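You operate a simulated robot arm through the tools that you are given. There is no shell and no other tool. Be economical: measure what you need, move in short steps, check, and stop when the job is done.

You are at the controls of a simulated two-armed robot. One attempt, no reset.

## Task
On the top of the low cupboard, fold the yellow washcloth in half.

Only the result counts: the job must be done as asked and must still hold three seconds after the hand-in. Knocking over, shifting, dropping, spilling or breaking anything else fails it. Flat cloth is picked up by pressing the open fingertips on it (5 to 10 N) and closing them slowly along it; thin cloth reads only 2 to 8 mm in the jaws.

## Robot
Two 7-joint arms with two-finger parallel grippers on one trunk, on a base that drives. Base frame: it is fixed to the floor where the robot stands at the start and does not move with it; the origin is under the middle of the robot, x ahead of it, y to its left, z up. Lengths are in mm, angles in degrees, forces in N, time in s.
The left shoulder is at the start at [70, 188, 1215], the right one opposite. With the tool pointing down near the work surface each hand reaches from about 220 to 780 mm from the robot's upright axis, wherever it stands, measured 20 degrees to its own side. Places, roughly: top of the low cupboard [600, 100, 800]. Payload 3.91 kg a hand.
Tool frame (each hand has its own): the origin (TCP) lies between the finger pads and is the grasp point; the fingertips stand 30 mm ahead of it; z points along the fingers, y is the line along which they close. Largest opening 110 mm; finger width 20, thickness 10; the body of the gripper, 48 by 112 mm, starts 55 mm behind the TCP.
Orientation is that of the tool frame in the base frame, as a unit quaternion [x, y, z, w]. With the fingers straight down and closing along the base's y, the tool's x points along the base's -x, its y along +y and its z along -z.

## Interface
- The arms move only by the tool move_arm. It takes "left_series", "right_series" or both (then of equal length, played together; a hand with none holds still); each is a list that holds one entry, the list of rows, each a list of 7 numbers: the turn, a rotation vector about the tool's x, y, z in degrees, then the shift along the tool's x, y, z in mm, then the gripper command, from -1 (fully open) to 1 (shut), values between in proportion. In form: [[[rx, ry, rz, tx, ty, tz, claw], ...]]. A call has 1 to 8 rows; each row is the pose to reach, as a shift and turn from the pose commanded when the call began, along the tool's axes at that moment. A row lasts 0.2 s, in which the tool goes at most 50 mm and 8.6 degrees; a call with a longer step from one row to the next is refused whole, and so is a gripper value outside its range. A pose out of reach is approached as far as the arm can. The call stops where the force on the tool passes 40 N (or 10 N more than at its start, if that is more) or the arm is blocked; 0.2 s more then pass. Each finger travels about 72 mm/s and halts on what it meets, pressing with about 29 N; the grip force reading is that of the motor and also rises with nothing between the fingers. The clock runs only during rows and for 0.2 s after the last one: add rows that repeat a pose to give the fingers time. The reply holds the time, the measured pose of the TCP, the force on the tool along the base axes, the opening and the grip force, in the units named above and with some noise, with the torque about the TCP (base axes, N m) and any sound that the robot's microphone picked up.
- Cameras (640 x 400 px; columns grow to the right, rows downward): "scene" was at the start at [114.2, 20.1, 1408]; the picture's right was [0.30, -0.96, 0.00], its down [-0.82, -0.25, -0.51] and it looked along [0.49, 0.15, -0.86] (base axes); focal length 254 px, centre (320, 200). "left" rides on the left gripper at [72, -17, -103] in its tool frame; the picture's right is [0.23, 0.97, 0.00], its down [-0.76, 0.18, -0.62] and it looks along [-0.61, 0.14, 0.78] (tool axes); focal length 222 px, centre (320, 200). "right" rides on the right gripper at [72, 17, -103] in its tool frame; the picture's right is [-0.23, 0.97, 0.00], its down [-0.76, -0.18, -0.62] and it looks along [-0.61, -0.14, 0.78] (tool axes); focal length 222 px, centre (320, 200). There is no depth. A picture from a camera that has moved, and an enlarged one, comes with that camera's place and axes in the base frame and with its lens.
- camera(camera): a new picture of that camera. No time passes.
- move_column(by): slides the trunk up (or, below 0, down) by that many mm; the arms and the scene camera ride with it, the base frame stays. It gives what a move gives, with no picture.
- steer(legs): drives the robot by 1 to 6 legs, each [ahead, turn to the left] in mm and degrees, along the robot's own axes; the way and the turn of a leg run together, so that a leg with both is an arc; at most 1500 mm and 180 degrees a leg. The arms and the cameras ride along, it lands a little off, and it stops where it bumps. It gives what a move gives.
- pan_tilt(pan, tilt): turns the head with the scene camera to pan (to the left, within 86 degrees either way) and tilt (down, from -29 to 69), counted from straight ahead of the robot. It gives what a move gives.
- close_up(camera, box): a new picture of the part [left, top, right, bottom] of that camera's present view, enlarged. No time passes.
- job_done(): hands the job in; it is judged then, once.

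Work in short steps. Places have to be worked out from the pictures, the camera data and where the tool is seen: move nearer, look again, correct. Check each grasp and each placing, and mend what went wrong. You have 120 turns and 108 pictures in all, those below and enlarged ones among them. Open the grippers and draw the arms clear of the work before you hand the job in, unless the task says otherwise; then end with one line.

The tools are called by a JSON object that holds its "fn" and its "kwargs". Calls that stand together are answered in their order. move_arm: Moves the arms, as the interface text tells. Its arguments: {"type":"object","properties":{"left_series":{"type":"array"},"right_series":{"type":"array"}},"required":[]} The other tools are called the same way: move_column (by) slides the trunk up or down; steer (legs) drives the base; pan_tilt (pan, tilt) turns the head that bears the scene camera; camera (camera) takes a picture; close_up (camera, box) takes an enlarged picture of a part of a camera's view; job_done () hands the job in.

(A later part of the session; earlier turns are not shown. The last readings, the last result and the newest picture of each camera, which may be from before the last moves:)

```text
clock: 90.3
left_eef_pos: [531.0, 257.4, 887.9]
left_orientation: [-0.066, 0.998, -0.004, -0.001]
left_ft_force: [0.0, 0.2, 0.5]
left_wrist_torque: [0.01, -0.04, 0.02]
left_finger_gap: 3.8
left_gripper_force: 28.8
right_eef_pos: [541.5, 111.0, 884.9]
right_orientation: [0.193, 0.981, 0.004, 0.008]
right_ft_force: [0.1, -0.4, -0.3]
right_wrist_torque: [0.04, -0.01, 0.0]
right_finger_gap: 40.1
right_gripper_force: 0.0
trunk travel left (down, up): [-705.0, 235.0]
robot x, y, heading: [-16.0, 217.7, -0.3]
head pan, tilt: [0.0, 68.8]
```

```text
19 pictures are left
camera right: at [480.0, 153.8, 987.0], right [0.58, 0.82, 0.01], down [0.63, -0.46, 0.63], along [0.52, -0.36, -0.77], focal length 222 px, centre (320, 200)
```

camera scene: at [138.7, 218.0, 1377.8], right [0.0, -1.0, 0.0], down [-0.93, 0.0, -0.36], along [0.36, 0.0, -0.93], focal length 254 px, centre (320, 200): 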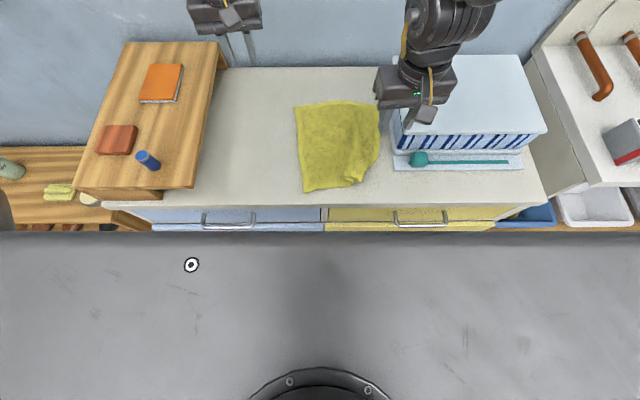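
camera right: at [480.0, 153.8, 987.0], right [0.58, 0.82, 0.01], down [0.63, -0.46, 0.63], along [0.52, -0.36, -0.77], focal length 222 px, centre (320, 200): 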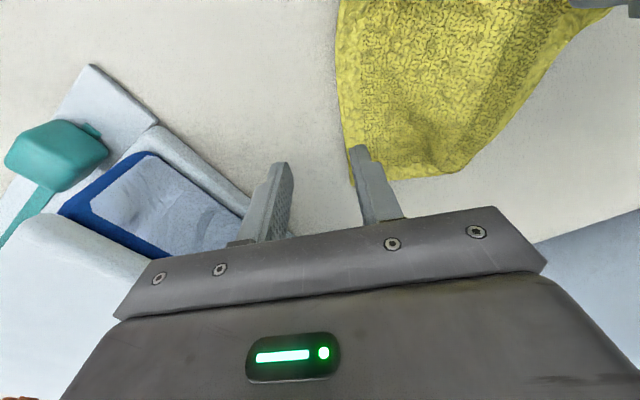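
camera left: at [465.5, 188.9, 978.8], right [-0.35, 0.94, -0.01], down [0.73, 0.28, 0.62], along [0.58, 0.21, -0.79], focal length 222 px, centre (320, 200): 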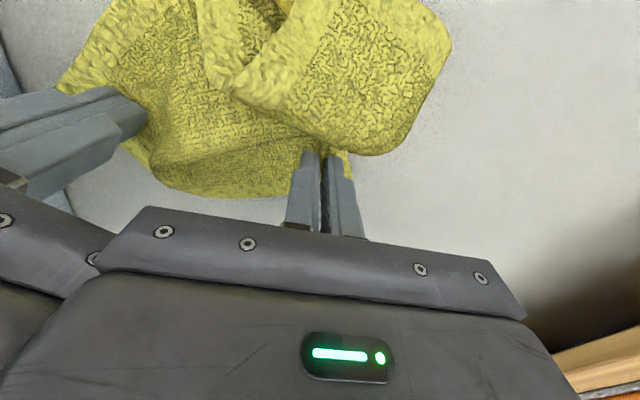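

The cloth followed the left hand; FR is now near (575,117). I'll move the right hand by tool (−17,+46) so the fingers sit inside that corner.

{"fn": "move_arm", "kwargs": {"right_series": [[[0, 0, 0, -6, 15, -5, 0.4], [0, 0, 0, -12, 30, -5, 0.4], [0, 0, 0, -17, 45, -5, 0.4], [0, 0, 0, -17, 45, 4, 0.4], [0, 0, 0, -17, 45, 4, 0.4]]]}}

{"fn": "camera", "kwargs": {"camera": "right"}}

```text
clock: 91.3
left_eef_pos: [532.1, 262.1, 883.6]
left_orientation: [-0.07, 0.998, -0.001, -0.001]
left_ft_force: [3.9, 0.1, -2.3]
left_wrist_torque: [-0.01, 0.42, 0.22]
left_finger_gap: 3.8
left_gripper_force: 29.1
right_eef_pos: [574.4, 148.7, 887.3]
right_orientation: [0.189, 0.982, 0.006, 0.006]
right_ft_force: [-3.9, -0.5, 2.6]
right_wrist_torque: [0.25, -0.28, 0.29]
right_finger_gap: 33.0
right_gripper_force: 0.1
trunk travel left (down, up): [-705.0, 235.0]
robot x, y, heading: [-14.5, 214.4, -0.1]
head pan, tilt: [0.0, 68.8]
stopped in row 5 (left hand): the force on the tool passed its limit at 46 N (the readings are from after the stop); the commanded pose is now the measured one
```

```text
18 pictures are left
camera right: at [513.0, 191.2, 989.5], right [0.57, 0.82, 0.02], down [0.63, -0.45, 0.63], along [0.52, -0.35, -0.78], focal length 222 px, centre (320, 200)
```

right: 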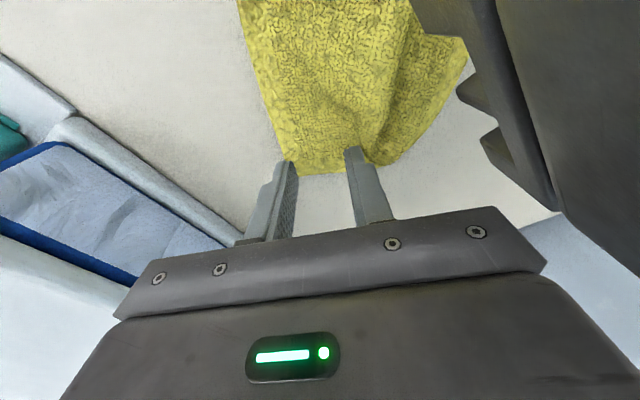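

The corner is placed right relative to the fingers, with the bodies just touching. I'll move the right 3 mm away, narrow the opening, and lower to contact.

{"fn": "move_arm", "kwargs": {"right_series": [[[0, 0, 0, -3, 1, 3, 0.53], [0, 0, 0, -3, 1, 8, 0.53], [0, 0, 0, -3, 1, 12, 0.53], [0, 0, 0, -3, 1, 13, 0.53]]]}}

```text
clock: 91.8
left_eef_pos: [533.1, 264.8, 881.3]
left_orientation: [-0.074, 0.997, 0.001, -0.001]
left_ft_force: [4.1, 0.9, -2.7]
left_wrist_torque: [0.09, 0.36, 0.21]
left_finger_gap: 3.5
left_gripper_force: 28.9
right_eef_pos: [575.7, 152.1, 884.2]
right_orientation: [0.185, 0.983, 0.008, 0.003]
right_ft_force: [-4.7, -0.5, 3.6]
right_wrist_torque: [0.24, -0.24, 0.31]
right_finger_gap: 25.7
right_gripper_force: 0.0
trunk travel left (down, up): [-705.0, 235.0]
robot x, y, heading: [-15.1, 215.1, 0.2]
head pan, tilt: [0.0, 68.8]
stopped in row 2 (left hand): the force on the tool passed its limit at 45 N (the readings are from after the stop); the commanded pose is now the measured one
```

The bodies still interfere. I'll move the left hand 12 mm back and 12 mm outward with a slight lift.

{"fn": "move_arm", "kwargs": {"left_series": [[[0, 0, 0, 5, 7, -2, 1], [0, 0, 0, 10, 13.6, -4, 1], [0, 0, 0, 10, 13.6, -4, 1]]]}}

{"fn": "camera", "kwargs": {"camera": "right"}}

```text
clock: 92.6
left_eef_pos: [526.0, 276.3, 884.9]
left_orientation: [-0.073, 0.997, 0.0, -0.002]
left_ft_force: [-0.3, -0.4, 0.5]
left_wrist_torque: [0.02, 0.01, 0.01]
left_finger_gap: 3.7
left_gripper_force: 29.4
left hand out of reach, approached as far as the arm can: row 2, 3
right_eef_pos: [575.7, 152.0, 884.1]
right_orientation: [0.186, 0.983, 0.008, 0.004]
right_ft_force: [-0.1, 0.2, -0.6]
right_wrist_torque: [0.0, 0.02, -0.01]
right_finger_gap: 26.0
right_gripper_force: 0.0
trunk travel left (down, up): [-705.0, 235.0]
robot x, y, heading: [-15.7, 214.7, -0.4]
head pan, tilt: [0.0, 68.8]
```

```text
17 pictures are left
camera right: at [514.9, 193.0, 987.2], right [0.57, 0.82, 0.02], down [0.64, -0.45, 0.62], along [0.52, -0.34, -0.78], focal length 222 px, centre (320, 200)
```

right: 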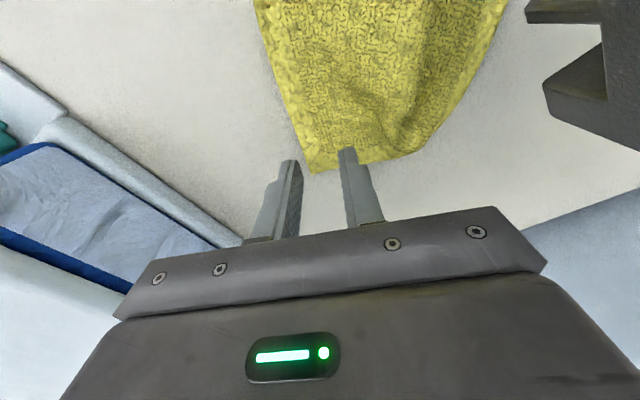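

Free now; FR is at about (586,140). I'll move tool (−3,+15) and lower to contact.

{"fn": "move_arm", "kwargs": {"right_series": [[[0, 0, 0, -2, 8, -2, 0.53], [0, 0, 0, -3, 15, 0, 0.53], [0, 0, 0, -3, 15, 5, 0.53], [0, 0, 0, -3, 15, 9, 0.53], [0, 0, 0, -3, 15, 10.5, 0.53], [0, 0, 0, -3, 15, 10.5, 0.53]]]}}

```text
clock: 93.6
left_eef_pos: [525.0, 281.0, 880.9]
left_orientation: [-0.075, 0.997, 0.006, -0.004]
left_ft_force: [-0.9, 1.8, -0.2]
left_wrist_torque: [-0.27, -0.02, -0.01]
left_finger_gap: 3.8
left_gripper_force: 29.2
right_eef_pos: [587.7, 163.1, 880.0]
right_orientation: [0.186, 0.983, 0.01, 0.004]
right_ft_force: [-0.5, -2.3, -0.4]
right_wrist_torque: [0.27, 0.01, 0.15]
right_finger_gap: 25.5
right_gripper_force: 0.0
trunk travel left (down, up): [-705.0, 235.0]
robot x, y, heading: [-16.3, 218.0, -0.2]
head pan, tilt: [0.0, 68.8]
stopped in row 4 (left hand): the force on the tool passed its limit at 43 N (the readings are from after the stop); the commanded pose is now the measured one
```

Slight touch again, but the right hand is in position (588,163). I'll lower straight to contact.

{"fn": "move_arm", "kwargs": {"right_series": [[[0, 0, 0, 0, 0, 3, 0.5], [0, 0, 0, 0, 0, 5, 0.5], [0, 0, 0, 0, 0, 6.5, 0.5], [0, 0, 0, 0, 0, 6.5, 0.5]]], "left_series": [[[0, 0, 0, 0, 2, -3, 1], [0, 0, 0, 0, 4, -4, 1], [0, 0, 0, 0, 4, -4, 1], [0, 0, 0, 0, 4, -4, 1]]]}}

{"fn": "camera", "kwargs": {"camera": "right"}}

```text
clock: 94.6
left_eef_pos: [525.5, 285.0, 885.3]
left_orientation: [-0.075, 0.997, 0.005, -0.004]
left_ft_force: [-1.1, 8.4, -14.5]
left_wrist_torque: [-0.14, -0.27, -0.18]
left_finger_gap: 3.7
left_gripper_force: 29.1
right_eef_pos: [587.7, 163.4, 873.5]
right_orientation: [0.186, 0.983, 0.009, 0.005]
right_ft_force: [2.1, -9.4, 16.3]
right_wrist_torque: [1.94, 1.17, 0.54]
right_finger_gap: 27.5
right_gripper_force: 0.0
trunk travel left (down, up): [-705.0, 235.0]
robot x, y, heading: [-16.2, 219.6, 0.0]
head pan, tilt: [0.0, 68.8]
```

```text
16 pictures are left
camera right: at [525.6, 205.2, 976.6], right [0.57, 0.82, 0.02], down [0.64, -0.45, 0.62], along [0.52, -0.34, -0.78], focal length 222 px, centre (320, 200)
```

right: 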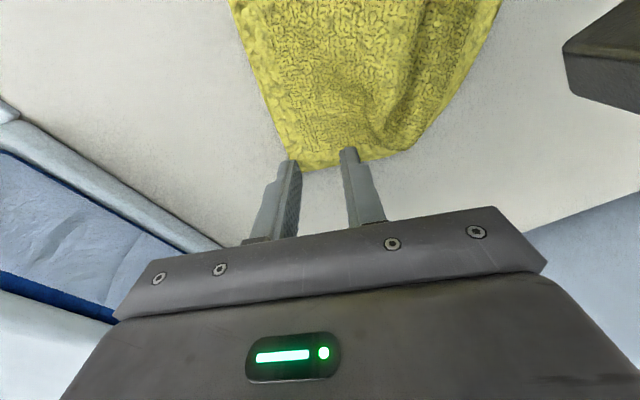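

The outer finger is just outside the corner and the left hand blocks me from going further. I'll release FL, retract the left hand, grasp FR properly, and come back for FL afterwards.

{"fn": "move_arm", "kwargs": {"left_series": [[[0, 0, 0, 0, 0, 0, 0.7], [0, 0, 0, 0, 0, 0, 0.4], [0, 0, 0, 0, 0, -30, 0.4], [0, 0, 0, 0, 20, -70, 0.4], [0, 0, 0, 0, 50, -110, 0.4], [0, 0, 0, 0, 85, -120, 0.4], [0, 0, 0, 0, 85, -120, 0.4]]], "right_series": [[[0, 0, 0, 0, 0, -2, 0.5], [0, 0, 0, 0, 0, -6, 0.4], [0, 0, 0, 0, 0, -6, 0.4], [0, 0, 0, 0, 0, -6, 0.4], [0, 0, 0, 0, 5, -6, 0.4], [0, 0, 0, 2, 13, -6, 0.4], [0, 0, 0, 2, 13, -1.5, 0.4]]]}}

{"fn": "camera", "kwargs": {"camera": "right"}}

```text
clock: 95.4
left_eef_pos: [526.6, 288.0, 896.2]
left_orientation: [-0.074, 0.997, 0.011, -0.007]
left_ft_force: [0.0, 0.8, -0.2]
left_wrist_torque: [-0.08, 0.02, -0.05]
left_finger_gap: 33.0
left_gripper_force: 0.0
left hand out of reach, approached as far as the arm can: row 3
right_eef_pos: [589.1, 163.6, 882.6]
right_orientation: [0.187, 0.982, 0.011, 0.006]
right_ft_force: [-0.2, -0.8, -0.5]
right_wrist_torque: [0.13, 0.06, 0.06]
right_finger_gap: 33.0
right_gripper_force: 0.1
trunk travel left (down, up): [-705.0, 235.0]
robot x, y, heading: [-17.6, 214.9, -0.4]
head pan, tilt: [0.0, 68.8]
stopped in row 3 (right hand): the force on the tool passed its limit at 50 N (the readings are from after the stop); the commanded pose is now the measured one
```

```text
15 pictures are left
camera right: at [526.9, 204.9, 984.9], right [0.57, 0.82, 0.03], down [0.63, -0.46, 0.63], along [0.53, -0.34, -0.78], focal length 222 px, centre (320, 200)
```

right: 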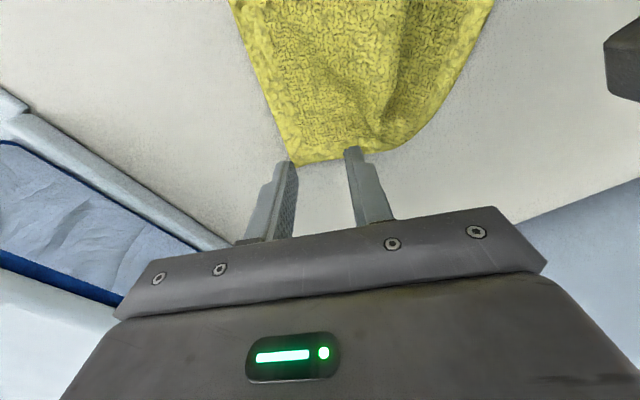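

The grippers are still interlocking. I'll move only the left hand, outward first, then up.

{"fn": "move_arm", "kwargs": {"left_series": [[[0, 0, 0, 0, 15, 0, 0.4], [0, 0, 0, 0, 35, -3, 0.4], [0, 0, 0, 0, 60, -20, 0.4], [0, 0, 0, 0, 85, -50, 0.4], [0, 0, 0, 0, 95, -90, 0.4], [0, 0, 0, 0, 95, -120, 0.4]]]}}

```text
clock: 96.8
left_eef_pos: [520.5, 382.2, 1007.5]
left_orientation: [-0.073, 0.997, 0.011, -0.007]
left_ft_force: [-0.3, -0.2, 0.0]
left_wrist_torque: [0.0, 0.04, 0.04]
left_finger_gap: 32.8
left_gripper_force: 0.1
left hand out of reach, approached as far as the arm can: row 4, 5, 6
right_eef_pos: [589.1, 163.0, 883.2]
right_orientation: [0.187, 0.982, 0.012, 0.006]
right_ft_force: [0.9, 0.6, -0.4]
right_wrist_torque: [-0.03, 0.03, -0.01]
right_finger_gap: 33.1
right_gripper_force: 0.0
trunk travel left (down, up): [-705.0, 235.0]
robot x, y, heading: [-15.2, 216.4, 0.0]
head pan, tilt: [0.0, 68.8]
```

Left is clear. I'll put the right fingers well inside FR (tool +11,+12) and lower to contact.

{"fn": "move_arm", "kwargs": {"right_series": [[[0, 0, 0, 11, 12, 0, 0.45], [0, 0, 0, 11, 12, 4, 0.45], [0, 0, 0, 11, 12, 7.5, 0.45], [0, 0, 0, 11, 12, 9, 0.45], [0, 0, 0, 11, 12, 9, 0.45]]]}}

{"fn": "camera", "kwargs": {"camera": "right"}}

```text
clock: 98.0
left_eef_pos: [520.9, 383.0, 1009.0]
left_orientation: [-0.074, 0.997, 0.01, -0.008]
left_ft_force: [-0.2, 0.5, -0.7]
left_wrist_torque: [-0.03, -0.02, 0.01]
left_finger_gap: 33.1
left_gripper_force: 0.0
right_eef_pos: [584.0, 179.2, 873.9]
right_orientation: [0.188, 0.982, 0.01, 0.007]
right_ft_force: [-1.1, -0.6, 3.2]
right_wrist_torque: [-0.02, 0.02, -0.01]
right_finger_gap: 30.2
right_gripper_force: 0.1
trunk travel left (down, up): [-705.0, 235.0]
robot x, y, heading: [-16.8, 218.5, -0.1]
head pan, tilt: [0.0, 68.8]
```

```text
14 pictures are left
camera right: at [521.8, 219.9, 977.0], right [0.57, 0.82, 0.03], down [0.63, -0.46, 0.63], along [0.53, -0.34, -0.78], focal length 222 px, centre (320, 200)
```

right: 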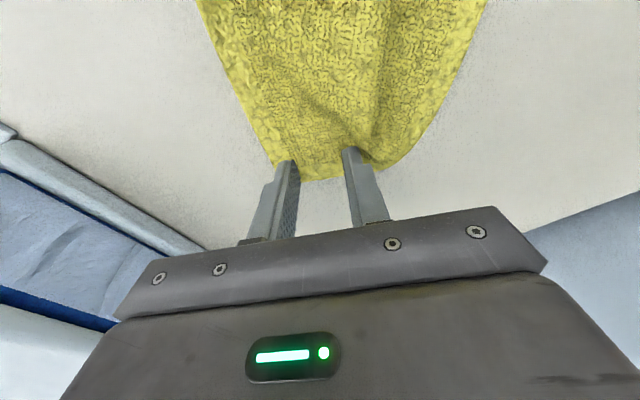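

Good, both fingers are on the cloth inside FR. I'll press to about 8 N, close slowly, and lift slightly.

{"fn": "move_arm", "kwargs": {"right_series": [[[0, 0, 0, 0, 0, 1, 0.45], [0, 0, 0, 0, 0, 1, 0.57], [0, 0, 0, 0, 0, 1, 0.69], [0, 0, 0, 0, 0, 1, 0.81], [0, 0, 0, 0, 0, 1, 0.93], [0, 0, 0, 0, 0, 1, 1], [0, 0, 0, 0, 0, 1, 1], [0, 0, 0, 0, 0, -10, 1]]]}}

```text
clock: 99.8
left_eef_pos: [520.5, 382.6, 1006.6]
left_orientation: [-0.073, 0.997, 0.01, -0.008]
left_ft_force: [0.2, -0.6, 0.1]
left_wrist_torque: [-0.01, 0.0, 0.02]
left_finger_gap: 33.0
left_gripper_force: 0.0
right_eef_pos: [583.3, 178.7, 881.8]
right_orientation: [0.188, 0.982, 0.011, 0.006]
right_ft_force: [0.1, -0.5, -0.4]
right_wrist_torque: [0.01, 0.01, 0.02]
right_finger_gap: 3.8
right_gripper_force: 28.9
trunk travel left (down, up): [-705.0, 235.0]
robot x, y, heading: [-15.3, 212.4, -0.2]
head pan, tilt: [0.0, 68.8]
```

FR is held (3.8 mm). I'll drag it to about (585,95) to stretch the far edge and make room for the left hand, then look.

{"fn": "move_arm", "kwargs": {"right_series": [[[0, 0, 0, -11, -26, -3, 1], [0, 0, 0, -22, -52, -5, 1], [0, 0, 0, -33, -77, -5, 1], [0, 0, 0, -33, -77, -5, 1]]]}}

{"fn": "close_up", "kwargs": {"camera": "scene", "box": [240, 65, 432, 185]}}

```text
clock: 100.8
left_eef_pos: [519.5, 383.7, 1007.4]
left_orientation: [-0.073, 0.997, 0.01, -0.008]
left_ft_force: [-0.2, -0.3, -0.2]
left_wrist_torque: [-0.02, -0.01, -0.01]
left_finger_gap: 33.2
left_gripper_force: 0.1
right_eef_pos: [587.7, 92.6, 885.1]
right_orientation: [0.187, 0.982, 0.012, 0.007]
right_ft_force: [0.5, -0.8, 0.7]
right_wrist_torque: [-0.02, -0.01, 0.03]
right_finger_gap: 3.9
right_gripper_force: 28.9
trunk travel left (down, up): [-705.0, 235.0]
robot x, y, heading: [-16.1, 213.4, -0.1]
head pan, tilt: [0.0, 68.8]
```

```text
3.33 times, centred on (336, 125) of scene
camera zoom: at [91.1, 217.3, 1377.7], right [0.0, -1.0, 0.0], down [-0.93, 0.0, -0.36], along [0.36, 0.0, -0.93], focal length 846 px, centre (267, 450)
```

zoom: 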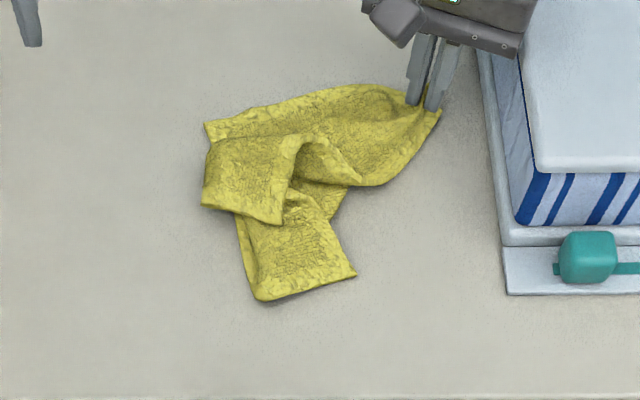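

FL is near (580,267), with an exposed strip along the far edge and plenty of room from the right hand now. I'll bring the left hand over (578,238) at TCP z≈886.

{"fn": "move_arm", "kwargs": {"left_series": [[[0, 0, -4, -9, -38, 0, 0.5], [0, 0, -8, -18, -76, 5, 0.5], [0, 0, -8, -27, -114, 20, 0.5], [0, 0, -8, -36.6, -152.6, 40, 0.5], [0, 0, -8, -36.6, -152.6, 80, 0.5], [0, 0, -8, -36.6, -152.6, 110, 0.5], [0, 0, -8, -36.6, -152.6, 121, 0.5], [0, 0, -8, -36.6, -152.6, 121, 0.5]]]}}

{"fn": "camera", "kwargs": {"camera": "left"}}

```text
clock: 102.6
left_eef_pos: [578.2, 241.2, 885.2]
left_orientation: [-0.143, 0.99, 0.012, -0.007]
left_ft_force: [-0.7, 0.1, 0.1]
left_wrist_torque: [-0.03, 0.02, 0.0]
left_finger_gap: 27.7
left_gripper_force: 0.1
left hand out of reach, approached as far as the arm can: row 1, 2, 3
right_eef_pos: [588.7, 92.6, 884.9]
right_orientation: [0.188, 0.982, 0.011, 0.007]
right_ft_force: [-0.5, 0.1, 0.7]
right_wrist_torque: [-0.03, -0.03, 0.0]
right_finger_gap: 3.8
right_gripper_force: 29.3
trunk travel left (down, up): [-705.0, 235.0]
robot x, y, heading: [-14.9, 214.3, 0.2]
head pan, tilt: [0.0, 68.8]
```

```text
12 pictures are left
camera left: at [515.1, 202.2, 989.4], right [-0.49, 0.87, 0.03], down [0.69, 0.37, 0.62], along [0.53, 0.32, -0.78], focal length 222 px, centre (320, 200)
```

left: 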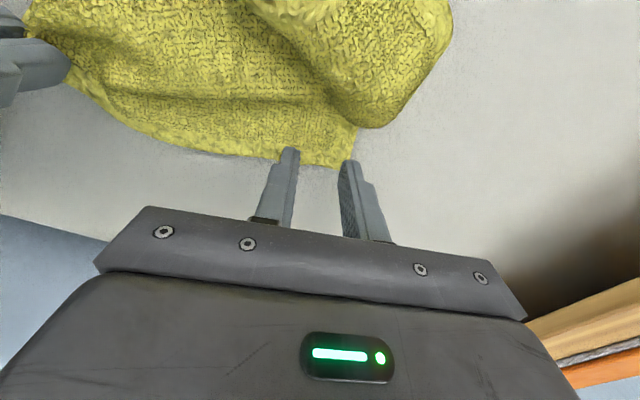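

FL sits at tool (−6,+21). I'll shift (+6,−4) and lower to contact.

{"fn": "move_arm", "kwargs": {"left_series": [[[0, 0, 0, 6, -5, 0, 0.5], [0, 0, 0, 6, -5, 5, 0.5], [0, 0, 0, 6, -5, 9, 0.5], [0, 0, 0, 6, -5, 11, 0.5], [0, 0, 0, 6, -5, 11, 0.5]]]}}

```text
clock: 103.8
left_eef_pos: [572.9, 234.8, 874.9]
left_orientation: [-0.143, 0.99, 0.012, -0.007]
left_ft_force: [-0.4, -1.8, 3.3]
left_wrist_torque: [-0.11, -0.01, 0.02]
left_finger_gap: 27.6
left_gripper_force: 0.2
right_eef_pos: [588.1, 91.6, 885.6]
right_orientation: [0.187, 0.982, 0.011, 0.007]
right_ft_force: [0.6, 0.4, -0.4]
right_wrist_torque: [0.02, -0.03, 0.02]
right_finger_gap: 3.8
right_gripper_force: 29.4
trunk travel left (down, up): [-705.0, 235.0]
robot x, y, heading: [-14.6, 219.5, -0.3]
head pan, tilt: [0.0, 68.8]
```

Contact at 3.3 N. I'll press a little more and close slowly.

{"fn": "move_arm", "kwargs": {"left_series": [[[0, 0, 0, 0, 0, 1, 0.5], [0, 0, 0, 0, 0, 1, 0.6], [0, 0, 0, 0, 0, 1, 0.7], [0, 0, 0, 0, 0, 1, 0.8], [0, 0, 0, 0, 0, 1, 0.9], [0, 0, 0, 0, 0, 1, 1], [0, 0, 0, 0, 0, 1, 1], [0, 0, 0, 0, 0, -10, 1]]]}}

```text
clock: 105.6
left_eef_pos: [573.6, 234.3, 882.8]
left_orientation: [-0.143, 0.99, 0.011, -0.007]
left_ft_force: [-0.1, -0.4, -0.5]
left_wrist_torque: [0.0, 0.02, 0.01]
left_finger_gap: 3.8
left_gripper_force: 29.1
right_eef_pos: [588.0, 91.8, 886.3]
right_orientation: [0.187, 0.982, 0.011, 0.007]
right_ft_force: [-0.4, -0.1, -0.1]
right_wrist_torque: [0.01, -0.01, 0.0]
right_finger_gap: 3.8
right_gripper_force: 29.2
trunk travel left (down, up): [-705.0, 235.0]
robot x, y, heading: [-15.1, 214.9, -0.2]
head pan, tilt: [0.0, 68.8]
```

Both far corners are held (3.8 mm each). Now I'll raise the trunk fully so the cloth hangs open, and look.

{"fn": "move_column", "kwargs": {"by": 235}}

{"fn": "camera", "kwargs": {"camera": "scene"}}

```text
clock: 108.0
left_eef_pos: [573.6, 235.1, 1119.3]
left_orientation: [-0.144, 0.989, 0.011, -0.007]
left_ft_force: [0.4, 0.6, 0.2]
left_wrist_torque: [0.03, -0.02, -0.01]
left_finger_gap: 3.7
left_gripper_force: 29.3
right_eef_pos: [588.6, 91.7, 1121.5]
right_orientation: [0.187, 0.982, 0.011, 0.007]
right_ft_force: [-0.3, -0.7, 0.2]
right_wrist_torque: [0.02, -0.03, 0.0]
right_finger_gap: 3.9
right_gripper_force: 29.4
trunk travel left (down, up): [-940.0, 0.0]
robot x, y, heading: [-15.7, 216.9, 0.1]
head pan, tilt: [0.0, 68.8]
```

```text
11 pictures are left
camera scene: at [91.3, 216.5, 1612.7], right [0.0, -1.0, 0.0], down [-0.93, 0.0, -0.36], along [0.36, 0.0, -0.93], focal length 254 px, centre (320, 200)
```

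scene: 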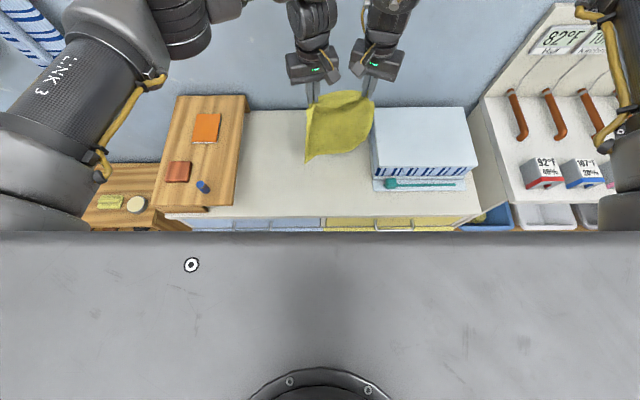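

The cloth hangs open. Zooming to verify the bottom edge.

{"fn": "close_up", "kwargs": {"camera": "scene", "box": [280, 70, 408, 150]}}

```text
5.00 times, centred on (344, 110) of scene
camera zoom: at [91.3, 216.5, 1612.7], right [0.0, -1.0, 0.0], down [-0.93, 0.0, -0.36], along [0.36, 0.0, -0.93], focal length 1269 px, centre (200, 650)
```

zoom: 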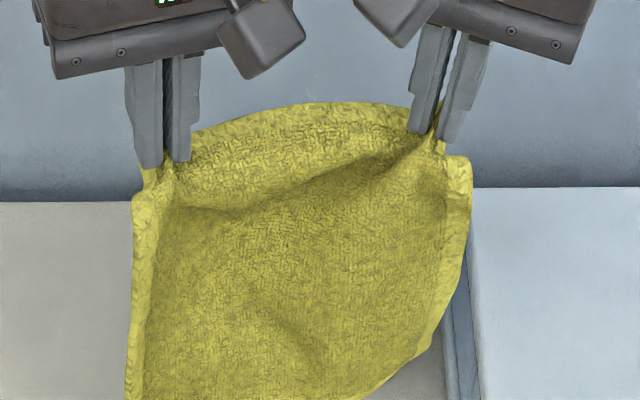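

It hangs open nicely, but the bottom right corner is still partly on the surface. I'll lift another 50 mm with the arms and shift 25 mm away from the box so it hangs completely free.

{"fn": "move_arm", "kwargs": {"left_series": [[[0, 0, 0, -2, 8, -15, 1], [0, 0, 0, -4, 16, -30, 1], [0, 0, 0, -7, 24, -45, 1], [0, 0, 0, -7, 24, -55, 1], [0, 0, 0, -7, 24, -55, 1]]], "right_series": [[[0, 0, 0, 3, 8, -15, 1], [0, 0, 0, 6, 16, -30, 1], [0, 0, 0, 9, 23, -45, 1], [0, 0, 0, 9, 23, -55, 1], [0, 0, 0, 9, 23, -55, 1]]]}}

{"fn": "close_up", "kwargs": {"camera": "scene", "box": [264, 70, 424, 170]}}

```text
clock: 109.2
left_eef_pos: [575.6, 259.0, 1172.3]
left_orientation: [-0.143, 0.99, 0.012, -0.006]
left_ft_force: [-0.7, 0.4, -0.5]
left_wrist_torque: [-0.02, 0.0, -0.01]
left_finger_gap: 3.8
left_gripper_force: 29.0
right_eef_pos: [588.2, 117.4, 1177.5]
right_orientation: [0.187, 0.982, 0.012, 0.007]
right_ft_force: [-0.8, -0.5, -0.6]
right_wrist_torque: [-0.01, -0.04, 0.01]
right_finger_gap: 3.6
right_gripper_force: 28.9
trunk travel left (down, up): [-940.0, 0.0]
robot x, y, heading: [-13.4, 213.7, -0.1]
head pan, tilt: [0.0, 68.8]
```

```text
4.00 times, centred on (344, 120) of scene
camera zoom: at [91.3, 216.5, 1612.7], right [0.0, -1.0, 0.0], down [-0.93, 0.0, -0.36], along [0.36, 0.0, -0.93], focal length 1015 px, centre (224, 520)
```

zoom: 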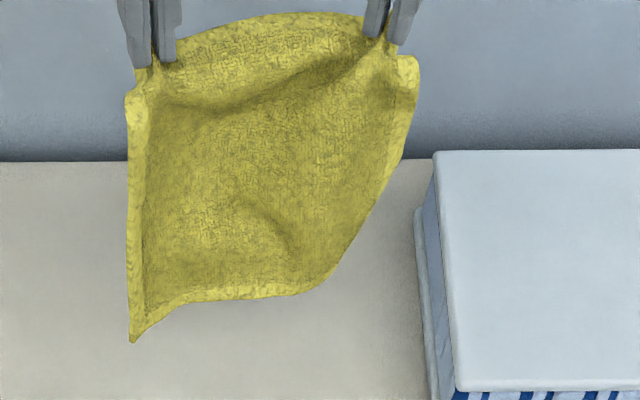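

The left side hangs straight, but the bottom right corner is curled behind. I'll give the cloth a gentle shake and let it settle.

{"fn": "move_arm", "kwargs": {"left_series": [[[0, 0, 0, 35, 10, 0, 1], [0, 0, 0, 0, 0, 0, 1], [0, 0, 0, 35, 10, 0, 1], [0, 0, 0, 0, 0, 0, 1], [0, 0, 0, 35, 10, 0, 1], [0, 0, 0, 0, 0, 0, 1], [0, 0, 0, 0, 0, 0, 1], [0, 0, 0, 0, 0, 0, 1]]], "right_series": [[[0, 0, 0, 35, -13, 0, 1], [0, 0, 0, 0, 0, 0, 1], [0, 0, 0, 35, -13, 0, 1], [0, 0, 0, 0, 0, 0, 1], [0, 0, 0, 35, -13, 0, 1], [0, 0, 0, 0, 0, 0, 1], [0, 0, 0, 0, 0, 0, 1], [0, 0, 0, 0, 0, 0, 1]]]}}

{"fn": "close_up", "kwargs": {"camera": "scene", "box": [264, 70, 424, 170]}}

```text
clock: 111.0
left_eef_pos: [572.8, 259.3, 1176.5]
left_orientation: [-0.143, 0.99, 0.012, -0.006]
left_ft_force: [-0.2, 0.5, -0.4]
left_wrist_torque: [0.01, 0.0, -0.02]
left_finger_gap: 3.7
left_gripper_force: 28.7
left hand out of reach, approached as far as the arm can: row 1, 3, 5
right_eef_pos: [584.8, 115.8, 1176.5]
right_orientation: [0.188, 0.982, 0.01, 0.007]
right_ft_force: [0.3, -0.1, -0.6]
right_wrist_torque: [0.04, 0.03, 0.03]
right_finger_gap: 3.9
right_gripper_force: 28.9
trunk travel left (down, up): [-940.0, 0.0]
robot x, y, heading: [-11.9, 217.9, -0.1]
head pan, tilt: [0.0, 68.8]
```

```text
4.00 times, centred on (344, 120) of scene
camera zoom: at [89.8, 216.1, 1612.9], right [0.0, -1.0, 0.0], down [-0.93, 0.0, -0.36], along [0.36, 0.0, -0.93], focal length 1015 px, centre (224, 520)
```

zoom: 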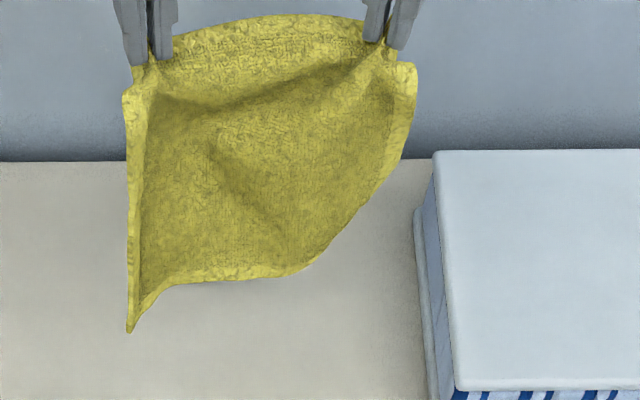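

The lower right corner is folded behind, on the +x face. Dragging the cloth forward over the surface should pull it out. I'll back up, lower the bottom edge onto the surface, and drag forward.

{"fn": "steer", "kwargs": {"legs": [[-140, 0]]}}

{"fn": "move_column", "kwargs": {"by": -110}}

{"fn": "steer", "kwargs": {"legs": [[70, 0]]}}

{"fn": "move_column", "kwargs": {"by": -60}}

{"fn": "steer", "kwargs": {"legs": [[120, 0]]}}

{"fn": "camera", "kwargs": {"camera": "scene"}}

```text
clock: 112.3
left_eef_pos: [454.6, 263.2, 1171.1]
left_orientation: [-0.145, 0.989, 0.012, -0.012]
left_ft_force: [0.0, -0.9, 0.0]
left_wrist_torque: [0.06, -0.03, -0.02]
left_finger_gap: 3.5
left_gripper_force: 28.8
right_eef_pos: [466.0, 120.7, 1169.3]
right_orientation: [0.186, 0.982, 0.011, 0.001]
right_ft_force: [0.1, 0.8, 0.4]
right_wrist_torque: [0.0, -0.07, 0.0]
right_finger_gap: 4.0
right_gripper_force: 29.2
trunk travel left (down, up): [-940.0, 0.0]
robot x, y, heading: [-152.2, 216.9, 0.2]
head pan, tilt: [0.0, 68.8]
```

```text
clock: 113.8
left_eef_pos: [437.6, 262.5, 1066.8]
left_orientation: [-0.147, 0.989, 0.011, -0.004]
left_ft_force: [-0.3, -0.6, -0.2]
left_wrist_torque: [0.0, 0.0, -0.03]
left_finger_gap: 3.6
left_gripper_force: 29.6
right_eef_pos: [449.1, 118.5, 1066.1]
right_orientation: [0.186, 0.983, 0.011, 0.007]
right_ft_force: [-0.2, 0.1, 0.6]
right_wrist_torque: [0.01, 0.02, -0.01]
right_finger_gap: 3.7
right_gripper_force: 29.6
trunk travel left (down, up): [-830.0, 110.0]
robot x, y, heading: [-151.3, 216.8, 0.2]
head pan, tilt: [0.0, 68.8]
```

```text
clock: 115.3
left_eef_pos: [496.2, 263.1, 1076.4]
left_orientation: [-0.108, 0.994, 0.008, 0.007]
left_ft_force: [1.2, -0.2, -1.5]
left_wrist_torque: [0.0, 0.05, 0.01]
left_finger_gap: 3.5
left_gripper_force: 28.8
right_eef_pos: [507.5, 120.3, 1076.1]
right_orientation: [0.186, 0.982, 0.015, 0.019]
right_ft_force: [0.3, 0.7, -1.6]
right_wrist_torque: [-0.02, 0.06, 0.0]
right_finger_gap: 3.8
right_gripper_force: 29.0
trunk travel left (down, up): [-830.0, 110.0]
robot x, y, heading: [-75.2, 218.0, 0.4]
head pan, tilt: [0.0, 68.8]
stopped in leg 1: the robot was blocked; the commanded pose is now the measured one
```

```text
clock: 116.3
left_eef_pos: [484.0, 261.5, 1024.6]
left_orientation: [-0.109, 0.994, 0.006, 0.013]
left_ft_force: [0.1, 0.5, 0.0]
left_wrist_torque: [0.02, -0.03, -0.01]
left_finger_gap: 3.4
left_gripper_force: 28.5
right_eef_pos: [493.6, 120.2, 1023.7]
right_orientation: [0.186, 0.982, 0.016, 0.026]
right_ft_force: [0.1, -1.2, -0.2]
right_wrist_torque: [0.02, -0.05, -0.03]
right_finger_gap: 3.7
right_gripper_force: 29.4
trunk travel left (down, up): [-770.0, 170.0]
robot x, y, heading: [-76.1, 215.2, 0.3]
head pan, tilt: [0.0, 68.8]
```

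```text
clock: 117.6
left_eef_pos: [602.1, 263.1, 1026.0]
left_orientation: [-0.108, 0.994, 0.007, 0.016]
left_ft_force: [-0.7, 0.0, 0.1]
left_wrist_torque: [0.03, -0.04, 0.01]
left_finger_gap: 3.7
left_gripper_force: 28.9
right_eef_pos: [610.3, 119.8, 1025.1]
right_orientation: [0.186, 0.982, 0.017, 0.027]
right_ft_force: [-0.3, -0.5, -0.1]
right_wrist_torque: [0.0, -0.01, -0.02]
right_finger_gap: 3.7
right_gripper_force: 28.8
trunk travel left (down, up): [-770.0, 170.0]
robot x, y, heading: [39.7, 217.2, -0.0]
head pan, tilt: [0.0, 68.8]
```

```text
7 pictures are left
camera scene: at [140.6, 217.4, 1443.5], right [0.0, -1.0, 0.0], down [-0.93, 0.0, -0.37], along [0.37, 0.0, -0.93], focal length 254 px, centre (320, 200)
```

scene: 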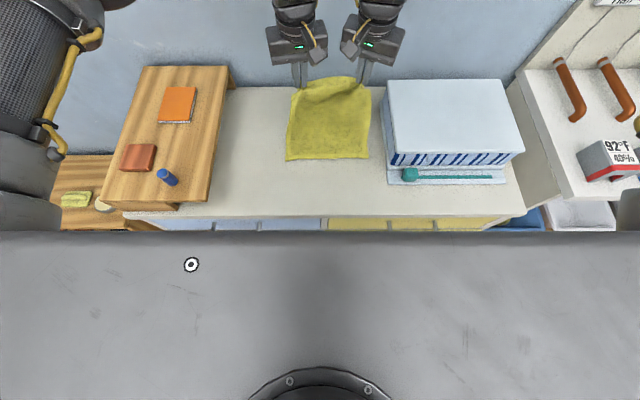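

Excellent: the near edge is now straight at x≈500, y 86–310, fully opened. I'll raise it to hang free, then set the bottom edge down at x≈606 and lay half the cloth while backing up.

{"fn": "move_column", "kwargs": {"by": 105}}

{"fn": "close_up", "kwargs": {"camera": "scene", "box": [256, 70, 416, 170]}}

```text
clock: 118.9
left_eef_pos: [606.7, 262.9, 1127.4]
left_orientation: [-0.107, 0.994, 0.007, 0.011]
left_ft_force: [-0.1, -0.3, -1.2]
left_wrist_torque: [0.02, 0.01, 0.0]
left_finger_gap: 3.6
left_gripper_force: 29.3
right_eef_pos: [617.1, 118.7, 1125.9]
right_orientation: [0.186, 0.982, 0.016, 0.024]
right_ft_force: [0.1, 0.2, -0.5]
right_wrist_torque: [0.0, 0.02, -0.03]
right_finger_gap: 3.6
right_gripper_force: 28.8
trunk travel left (down, up): [-875.0, 65.0]
robot x, y, heading: [43.2, 213.7, 0.2]
head pan, tilt: [0.0, 68.8]
```

```text
4.00 times, centred on (336, 120) of scene
camera zoom: at [149.2, 217.3, 1547.6], right [0.0, -1.0, 0.0], down [-0.93, 0.0, -0.36], along [0.36, 0.0, -0.93], focal length 1015 px, centre (256, 520)
```

zoom: 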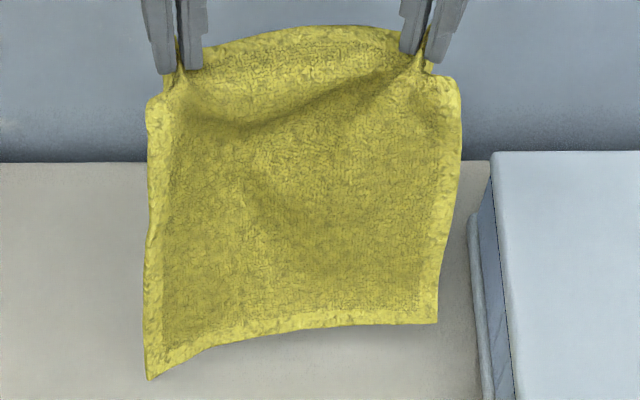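

It hangs fully open. Now I lower it with stepwise backing up to lay the first half (bottom edge landing at x≈606).

{"fn": "move_column", "kwargs": {"by": -40}}

{"fn": "steer", "kwargs": {"legs": [[-30, 0]]}}

{"fn": "move_column", "kwargs": {"by": -36}}

{"fn": "steer", "kwargs": {"legs": [[-32, 0]]}}

{"fn": "move_column", "kwargs": {"by": -34}}

{"fn": "steer", "kwargs": {"legs": [[-32, 0]]}}

{"fn": "camera", "kwargs": {"camera": "scene"}}

```text
clock: 119.8
left_eef_pos: [605.8, 263.1, 1087.5]
left_orientation: [-0.106, 0.994, 0.006, 0.013]
left_ft_force: [-0.6, -0.7, 0.2]
left_wrist_torque: [-0.02, -0.04, 0.01]
left_finger_gap: 3.7
left_gripper_force: 29.1
right_eef_pos: [615.3, 119.9, 1087.3]
right_orientation: [0.186, 0.982, 0.016, 0.025]
right_ft_force: [0.1, -0.5, -0.2]
right_wrist_torque: [0.03, 0.01, 0.01]
right_finger_gap: 3.6
right_gripper_force: 29.1
trunk travel left (down, up): [-835.0, 105.0]
robot x, y, heading: [44.1, 215.1, -0.0]
head pan, tilt: [0.0, 68.8]
```

```text
clock: 120.6
left_eef_pos: [583.5, 262.8, 1083.7]
left_orientation: [-0.107, 0.994, 0.007, 0.009]
left_ft_force: [0.7, 0.2, -0.7]
left_wrist_torque: [-0.02, 0.05, 0.0]
left_finger_gap: 3.5
left_gripper_force: 29.4
right_eef_pos: [593.1, 119.8, 1082.2]
right_orientation: [0.186, 0.982, 0.015, 0.02]
right_ft_force: [0.9, 0.5, -0.1]
right_wrist_torque: [0.02, 0.05, -0.02]
right_finger_gap: 3.9
right_gripper_force: 28.4
trunk travel left (down, up): [-835.0, 105.0]
robot x, y, heading: [10.4, 219.5, 0.1]
head pan, tilt: [0.0, 68.8]
```

```text
clock: 121.4
left_eef_pos: [576.7, 261.8, 1052.3]
left_orientation: [-0.107, 0.994, 0.006, 0.012]
left_ft_force: [-0.2, 0.2, -0.9]
left_wrist_torque: [0.0, -0.02, 0.04]
left_finger_gap: 3.7
left_gripper_force: 28.9
right_eef_pos: [587.4, 120.8, 1051.7]
right_orientation: [0.186, 0.982, 0.016, 0.024]
right_ft_force: [-0.8, -0.9, -0.1]
right_wrist_torque: [-0.02, 0.0, -0.04]
right_finger_gap: 3.4
right_gripper_force: 29.5
trunk travel left (down, up): [-799.0, 141.0]
robot x, y, heading: [12.0, 220.6, 0.0]
head pan, tilt: [0.0, 68.8]
```

```text
clock: 122.2
left_eef_pos: [551.1, 262.1, 1047.2]
left_orientation: [-0.108, 0.994, 0.007, 0.008]
left_ft_force: [1.1, 0.5, -0.2]
left_wrist_torque: [-0.01, 0.05, 0.0]
left_finger_gap: 3.5
left_gripper_force: 29.1
right_eef_pos: [561.9, 120.0, 1046.9]
right_orientation: [0.185, 0.982, 0.015, 0.02]
right_ft_force: [1.9, 0.1, 0.1]
right_wrist_torque: [0.05, 0.04, 0.01]
right_finger_gap: 3.6
right_gripper_force: 29.4
trunk travel left (down, up): [-799.0, 141.0]
robot x, y, heading: [-15.4, 215.7, 0.3]
head pan, tilt: [0.0, 68.8]
```

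```text
clock: 123.0
left_eef_pos: [544.0, 261.8, 1018.1]
left_orientation: [-0.107, 0.994, 0.006, 0.012]
left_ft_force: [0.2, 0.5, 0.0]
left_wrist_torque: [0.0, -0.01, -0.01]
left_finger_gap: 3.7
left_gripper_force: 28.6
right_eef_pos: [554.8, 120.0, 1017.4]
right_orientation: [0.185, 0.982, 0.016, 0.024]
right_ft_force: [-0.7, 0.1, -0.4]
right_wrist_torque: [-0.05, 0.02, -0.01]
right_finger_gap: 3.7
right_gripper_force: 28.9
trunk travel left (down, up): [-765.0, 175.0]
robot x, y, heading: [-19.5, 219.3, -0.1]
head pan, tilt: [0.0, 68.8]
```

```text
clock: 123.8
left_eef_pos: [519.5, 262.7, 1013.0]
left_orientation: [-0.107, 0.994, 0.007, 0.009]
left_ft_force: [0.1, -0.6, -0.7]
left_wrist_torque: [0.04, 0.01, -0.04]
left_finger_gap: 3.6
left_gripper_force: 29.1
right_eef_pos: [528.9, 120.2, 1012.4]
right_orientation: [0.185, 0.982, 0.015, 0.021]
right_ft_force: [1.9, -0.1, -1.1]
right_wrist_torque: [0.01, 0.06, 0.0]
right_finger_gap: 3.7
right_gripper_force: 28.9
trunk travel left (down, up): [-765.0, 175.0]
robot x, y, heading: [-48.1, 215.2, -0.1]
head pan, tilt: [0.0, 68.8]
```

```text
5 pictures are left
camera scene: at [63.7, 217.2, 1437.0], right [0.0, -1.0, 0.0], down [-0.93, 0.0, -0.36], along [0.36, 0.0, -0.93], focal length 254 px, centre (320, 200)
```

scene: 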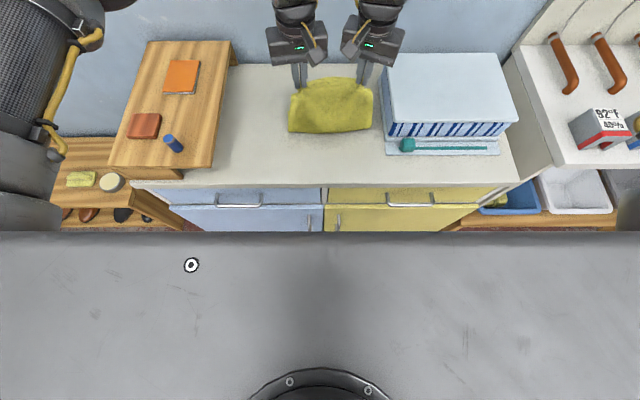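

Hands are at x≈524 with tips 141 mm up. Zooming to see whether the bottom half is laid out ahead under the fold.

{"fn": "close_up", "kwargs": {"camera": "scene", "box": [272, 70, 392, 145]}}

```text
5.33 times, centred on (332, 108) of scene
camera zoom: at [63.7, 217.2, 1437.0], right [0.0, -1.0, 0.0], down [-0.93, 0.0, -0.36], along [0.36, 0.0, -0.93], focal length 1354 px, centre (256, 693)
```

zoom: 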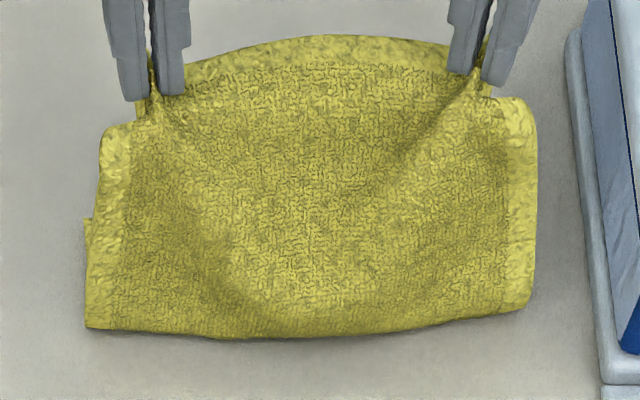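

The lower boundary is a clean bend with the lower layer extending ahead beneath it. I'll lay a bit more to reach half, then reverse forward while lowering.

{"fn": "move_column", "kwargs": {"by": -26}}

{"fn": "steer", "kwargs": {"legs": [[-28, 0]]}}

{"fn": "steer", "kwargs": {"legs": [[40, 0]]}}

{"fn": "move_column", "kwargs": {"by": -22}}

{"fn": "steer", "kwargs": {"legs": [[32, 0]]}}

{"fn": "move_column", "kwargs": {"by": -32}}

{"fn": "close_up", "kwargs": {"camera": "scene", "box": [260, 65, 404, 155]}}

```text
clock: 124.6
left_eef_pos: [514.2, 263.3, 990.5]
left_orientation: [-0.108, 0.994, 0.007, 0.012]
left_ft_force: [-0.1, -0.4, -0.4]
left_wrist_torque: [0.01, -0.04, -0.03]
left_finger_gap: 3.8
left_gripper_force: 29.2
right_eef_pos: [525.1, 120.7, 992.1]
right_orientation: [0.185, 0.982, 0.016, 0.024]
right_ft_force: [-0.4, -0.3, -0.4]
right_wrist_torque: [-0.02, -0.01, 0.01]
right_finger_gap: 3.7
right_gripper_force: 29.5
trunk travel left (down, up): [-739.0, 201.0]
robot x, y, heading: [-49.5, 217.1, 0.2]
head pan, tilt: [0.0, 68.8]
```

```text
clock: 125.4
left_eef_pos: [491.2, 263.0, 987.4]
left_orientation: [-0.108, 0.994, 0.007, 0.009]
left_ft_force: [0.7, -0.6, -0.2]
left_wrist_torque: [0.0, 0.04, -0.03]
left_finger_gap: 3.7
left_gripper_force: 29.0
right_eef_pos: [501.0, 119.5, 987.1]
right_orientation: [0.187, 0.982, 0.015, 0.021]
right_ft_force: [-0.1, -0.2, 0.4]
right_wrist_torque: [-0.03, 0.07, -0.02]
right_finger_gap: 3.6
right_gripper_force: 29.5
trunk travel left (down, up): [-739.0, 201.0]
robot x, y, heading: [-77.5, 212.1, -0.1]
head pan, tilt: [0.0, 68.8]
```

```text
clock: 126.3
left_eef_pos: [520.7, 264.2, 995.2]
left_orientation: [-0.092, 0.996, 0.007, 0.015]
left_ft_force: [0.5, 0.8, 0.4]
left_wrist_torque: [-0.01, 0.0, 0.06]
left_finger_gap: 3.7
left_gripper_force: 28.8
right_eef_pos: [529.1, 120.4, 993.9]
right_orientation: [0.184, 0.982, 0.016, 0.027]
right_ft_force: [-0.1, 0.2, -0.1]
right_wrist_torque: [0.03, 0.04, -0.04]
right_finger_gap: 4.0
right_gripper_force: 28.7
trunk travel left (down, up): [-739.0, 201.0]
robot x, y, heading: [-37.0, 213.8, 0.3]
head pan, tilt: [0.0, 68.8]
```

```text
clock: 127.0
left_eef_pos: [517.0, 262.0, 976.2]
left_orientation: [-0.088, 0.996, 0.006, 0.019]
left_ft_force: [0.2, 0.0, 0.4]
left_wrist_torque: [0.03, -0.03, 0.03]
left_finger_gap: 3.7
left_gripper_force: 28.5
right_eef_pos: [525.5, 119.3, 974.5]
right_orientation: [0.185, 0.982, 0.018, 0.03]
right_ft_force: [-0.3, 0.3, -0.5]
right_wrist_torque: [0.01, -0.09, -0.02]
right_finger_gap: 3.6
right_gripper_force: 29.2
trunk travel left (down, up): [-717.0, 223.0]
robot x, y, heading: [-40.7, 218.6, 0.4]
head pan, tilt: [0.0, 68.8]
```

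```text
clock: 127.8
left_eef_pos: [544.1, 265.0, 979.5]
left_orientation: [-0.086, 0.996, 0.006, 0.022]
left_ft_force: [-1.3, -0.2, 0.6]
left_wrist_torque: [0.03, -0.05, 0.08]
left_finger_gap: 3.6
left_gripper_force: 29.2
right_eef_pos: [553.1, 120.7, 978.4]
right_orientation: [0.186, 0.982, 0.018, 0.033]
right_ft_force: [0.6, 0.0, 1.5]
right_wrist_torque: [0.02, -0.04, -0.04]
right_finger_gap: 3.7
right_gripper_force: 28.8
trunk travel left (down, up): [-717.0, 223.0]
robot x, y, heading: [-5.2, 215.1, 0.0]
head pan, tilt: [0.0, 68.8]
```

```text
clock: 128.6
left_eef_pos: [552.1, 264.4, 941.7]
left_orientation: [-0.085, 0.996, 0.006, 0.018]
left_ft_force: [0.9, 0.1, 0.2]
left_wrist_torque: [0.0, 0.02, 0.06]
left_finger_gap: 3.7
left_gripper_force: 28.6
right_eef_pos: [561.0, 120.4, 941.7]
right_orientation: [0.186, 0.982, 0.018, 0.029]
right_ft_force: [0.1, 0.1, 0.1]
right_wrist_torque: [0.03, -0.03, 0.01]
right_finger_gap: 3.4
right_gripper_force: 29.6
trunk travel left (down, up): [-685.0, 255.0]
robot x, y, heading: [-5.2, 215.3, -0.0]
head pan, tilt: [0.0, 68.8]
```

```text
4.44 times, centred on (332, 110) of scene
camera zoom: at [102.8, 217.4, 1357.6], right [0.0, -1.0, 0.0], down [-0.93, 0.0, -0.36], along [0.36, 0.0, -0.93], focal length 1128 px, centre (267, 600)
```

zoom: 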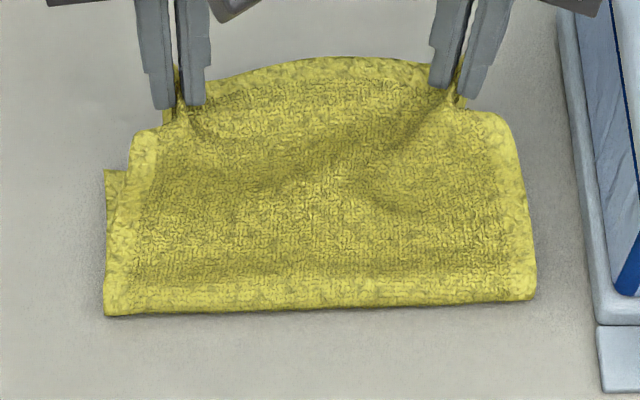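

The fold sits at 95 mm from the near edge (x 470→565) and should be about 125 mm. I'll raise and back up to lay another 30 mm, then come forward again.

{"fn": "move_column", "kwargs": {"by": 45}}

{"fn": "steer", "kwargs": {"legs": [[-75, 0]]}}

{"fn": "steer", "kwargs": {"legs": [[-42, 0]]}}

{"fn": "move_column", "kwargs": {"by": -12}}

```text
clock: 129.5
left_eef_pos: [551.7, 263.7, 987.6]
left_orientation: [-0.084, 0.996, 0.007, 0.018]
left_ft_force: [-0.6, -0.2, 0.1]
left_wrist_torque: [0.01, -0.01, 0.03]
left_finger_gap: 3.6
left_gripper_force: 29.5
right_eef_pos: [560.6, 120.7, 986.7]
right_orientation: [0.185, 0.982, 0.018, 0.03]
right_ft_force: [-0.2, 0.1, 0.1]
right_wrist_torque: [0.01, -0.02, 0.03]
right_finger_gap: 3.6
right_gripper_force: 29.4
trunk travel left (down, up): [-730.0, 210.0]
robot x, y, heading: [-6.7, 216.8, 0.1]
head pan, tilt: [0.0, 68.8]
```

```text
clock: 130.5
left_eef_pos: [481.4, 264.7, 984.5]
left_orientation: [-0.082, 0.997, 0.006, 0.014]
left_ft_force: [0.4, -1.0, 0.4]
left_wrist_torque: [-0.02, 0.04, 0.06]
left_finger_gap: 3.7
left_gripper_force: 28.7
right_eef_pos: [490.0, 119.1, 983.5]
right_orientation: [0.184, 0.982, 0.016, 0.026]
right_ft_force: [0.7, 0.2, -0.6]
right_wrist_torque: [0.0, -0.02, 0.0]
right_finger_gap: 3.9
right_gripper_force: 29.5
trunk travel left (down, up): [-730.0, 210.0]
robot x, y, heading: [-79.7, 219.2, 0.4]
head pan, tilt: [0.0, 68.8]
```

```text
clock: 131.4
left_eef_pos: [435.1, 263.3, 985.6]
left_orientation: [-0.082, 0.997, 0.007, 0.016]
left_ft_force: [0.5, -0.1, -0.1]
left_wrist_torque: [0.0, 0.0, 0.08]
left_finger_gap: 3.5
left_gripper_force: 29.3
right_eef_pos: [443.7, 119.0, 985.4]
right_orientation: [0.185, 0.982, 0.016, 0.028]
right_ft_force: [-0.2, 0.1, -0.5]
right_wrist_torque: [0.0, 0.03, 0.02]
right_finger_gap: 3.7
right_gripper_force: 29.1
trunk travel left (down, up): [-730.0, 210.0]
robot x, y, heading: [-123.8, 216.7, 0.1]
head pan, tilt: [0.0, 68.8]
```

```text
clock: 132.0
left_eef_pos: [433.5, 263.3, 975.4]
left_orientation: [-0.081, 0.997, 0.006, 0.018]
left_ft_force: [0.9, -0.1, -0.1]
left_wrist_torque: [-0.02, 0.01, 0.06]
left_finger_gap: 3.5
left_gripper_force: 28.9
right_eef_pos: [441.3, 119.3, 975.1]
right_orientation: [0.186, 0.982, 0.017, 0.029]
right_ft_force: [0.5, 0.3, -0.5]
right_wrist_torque: [0.03, -0.07, 0.03]
right_finger_gap: 3.6
right_gripper_force: 29.0
trunk travel left (down, up): [-718.0, 222.0]
robot x, y, heading: [-122.0, 219.2, 0.3]
head pan, tilt: [0.0, 68.8]
```

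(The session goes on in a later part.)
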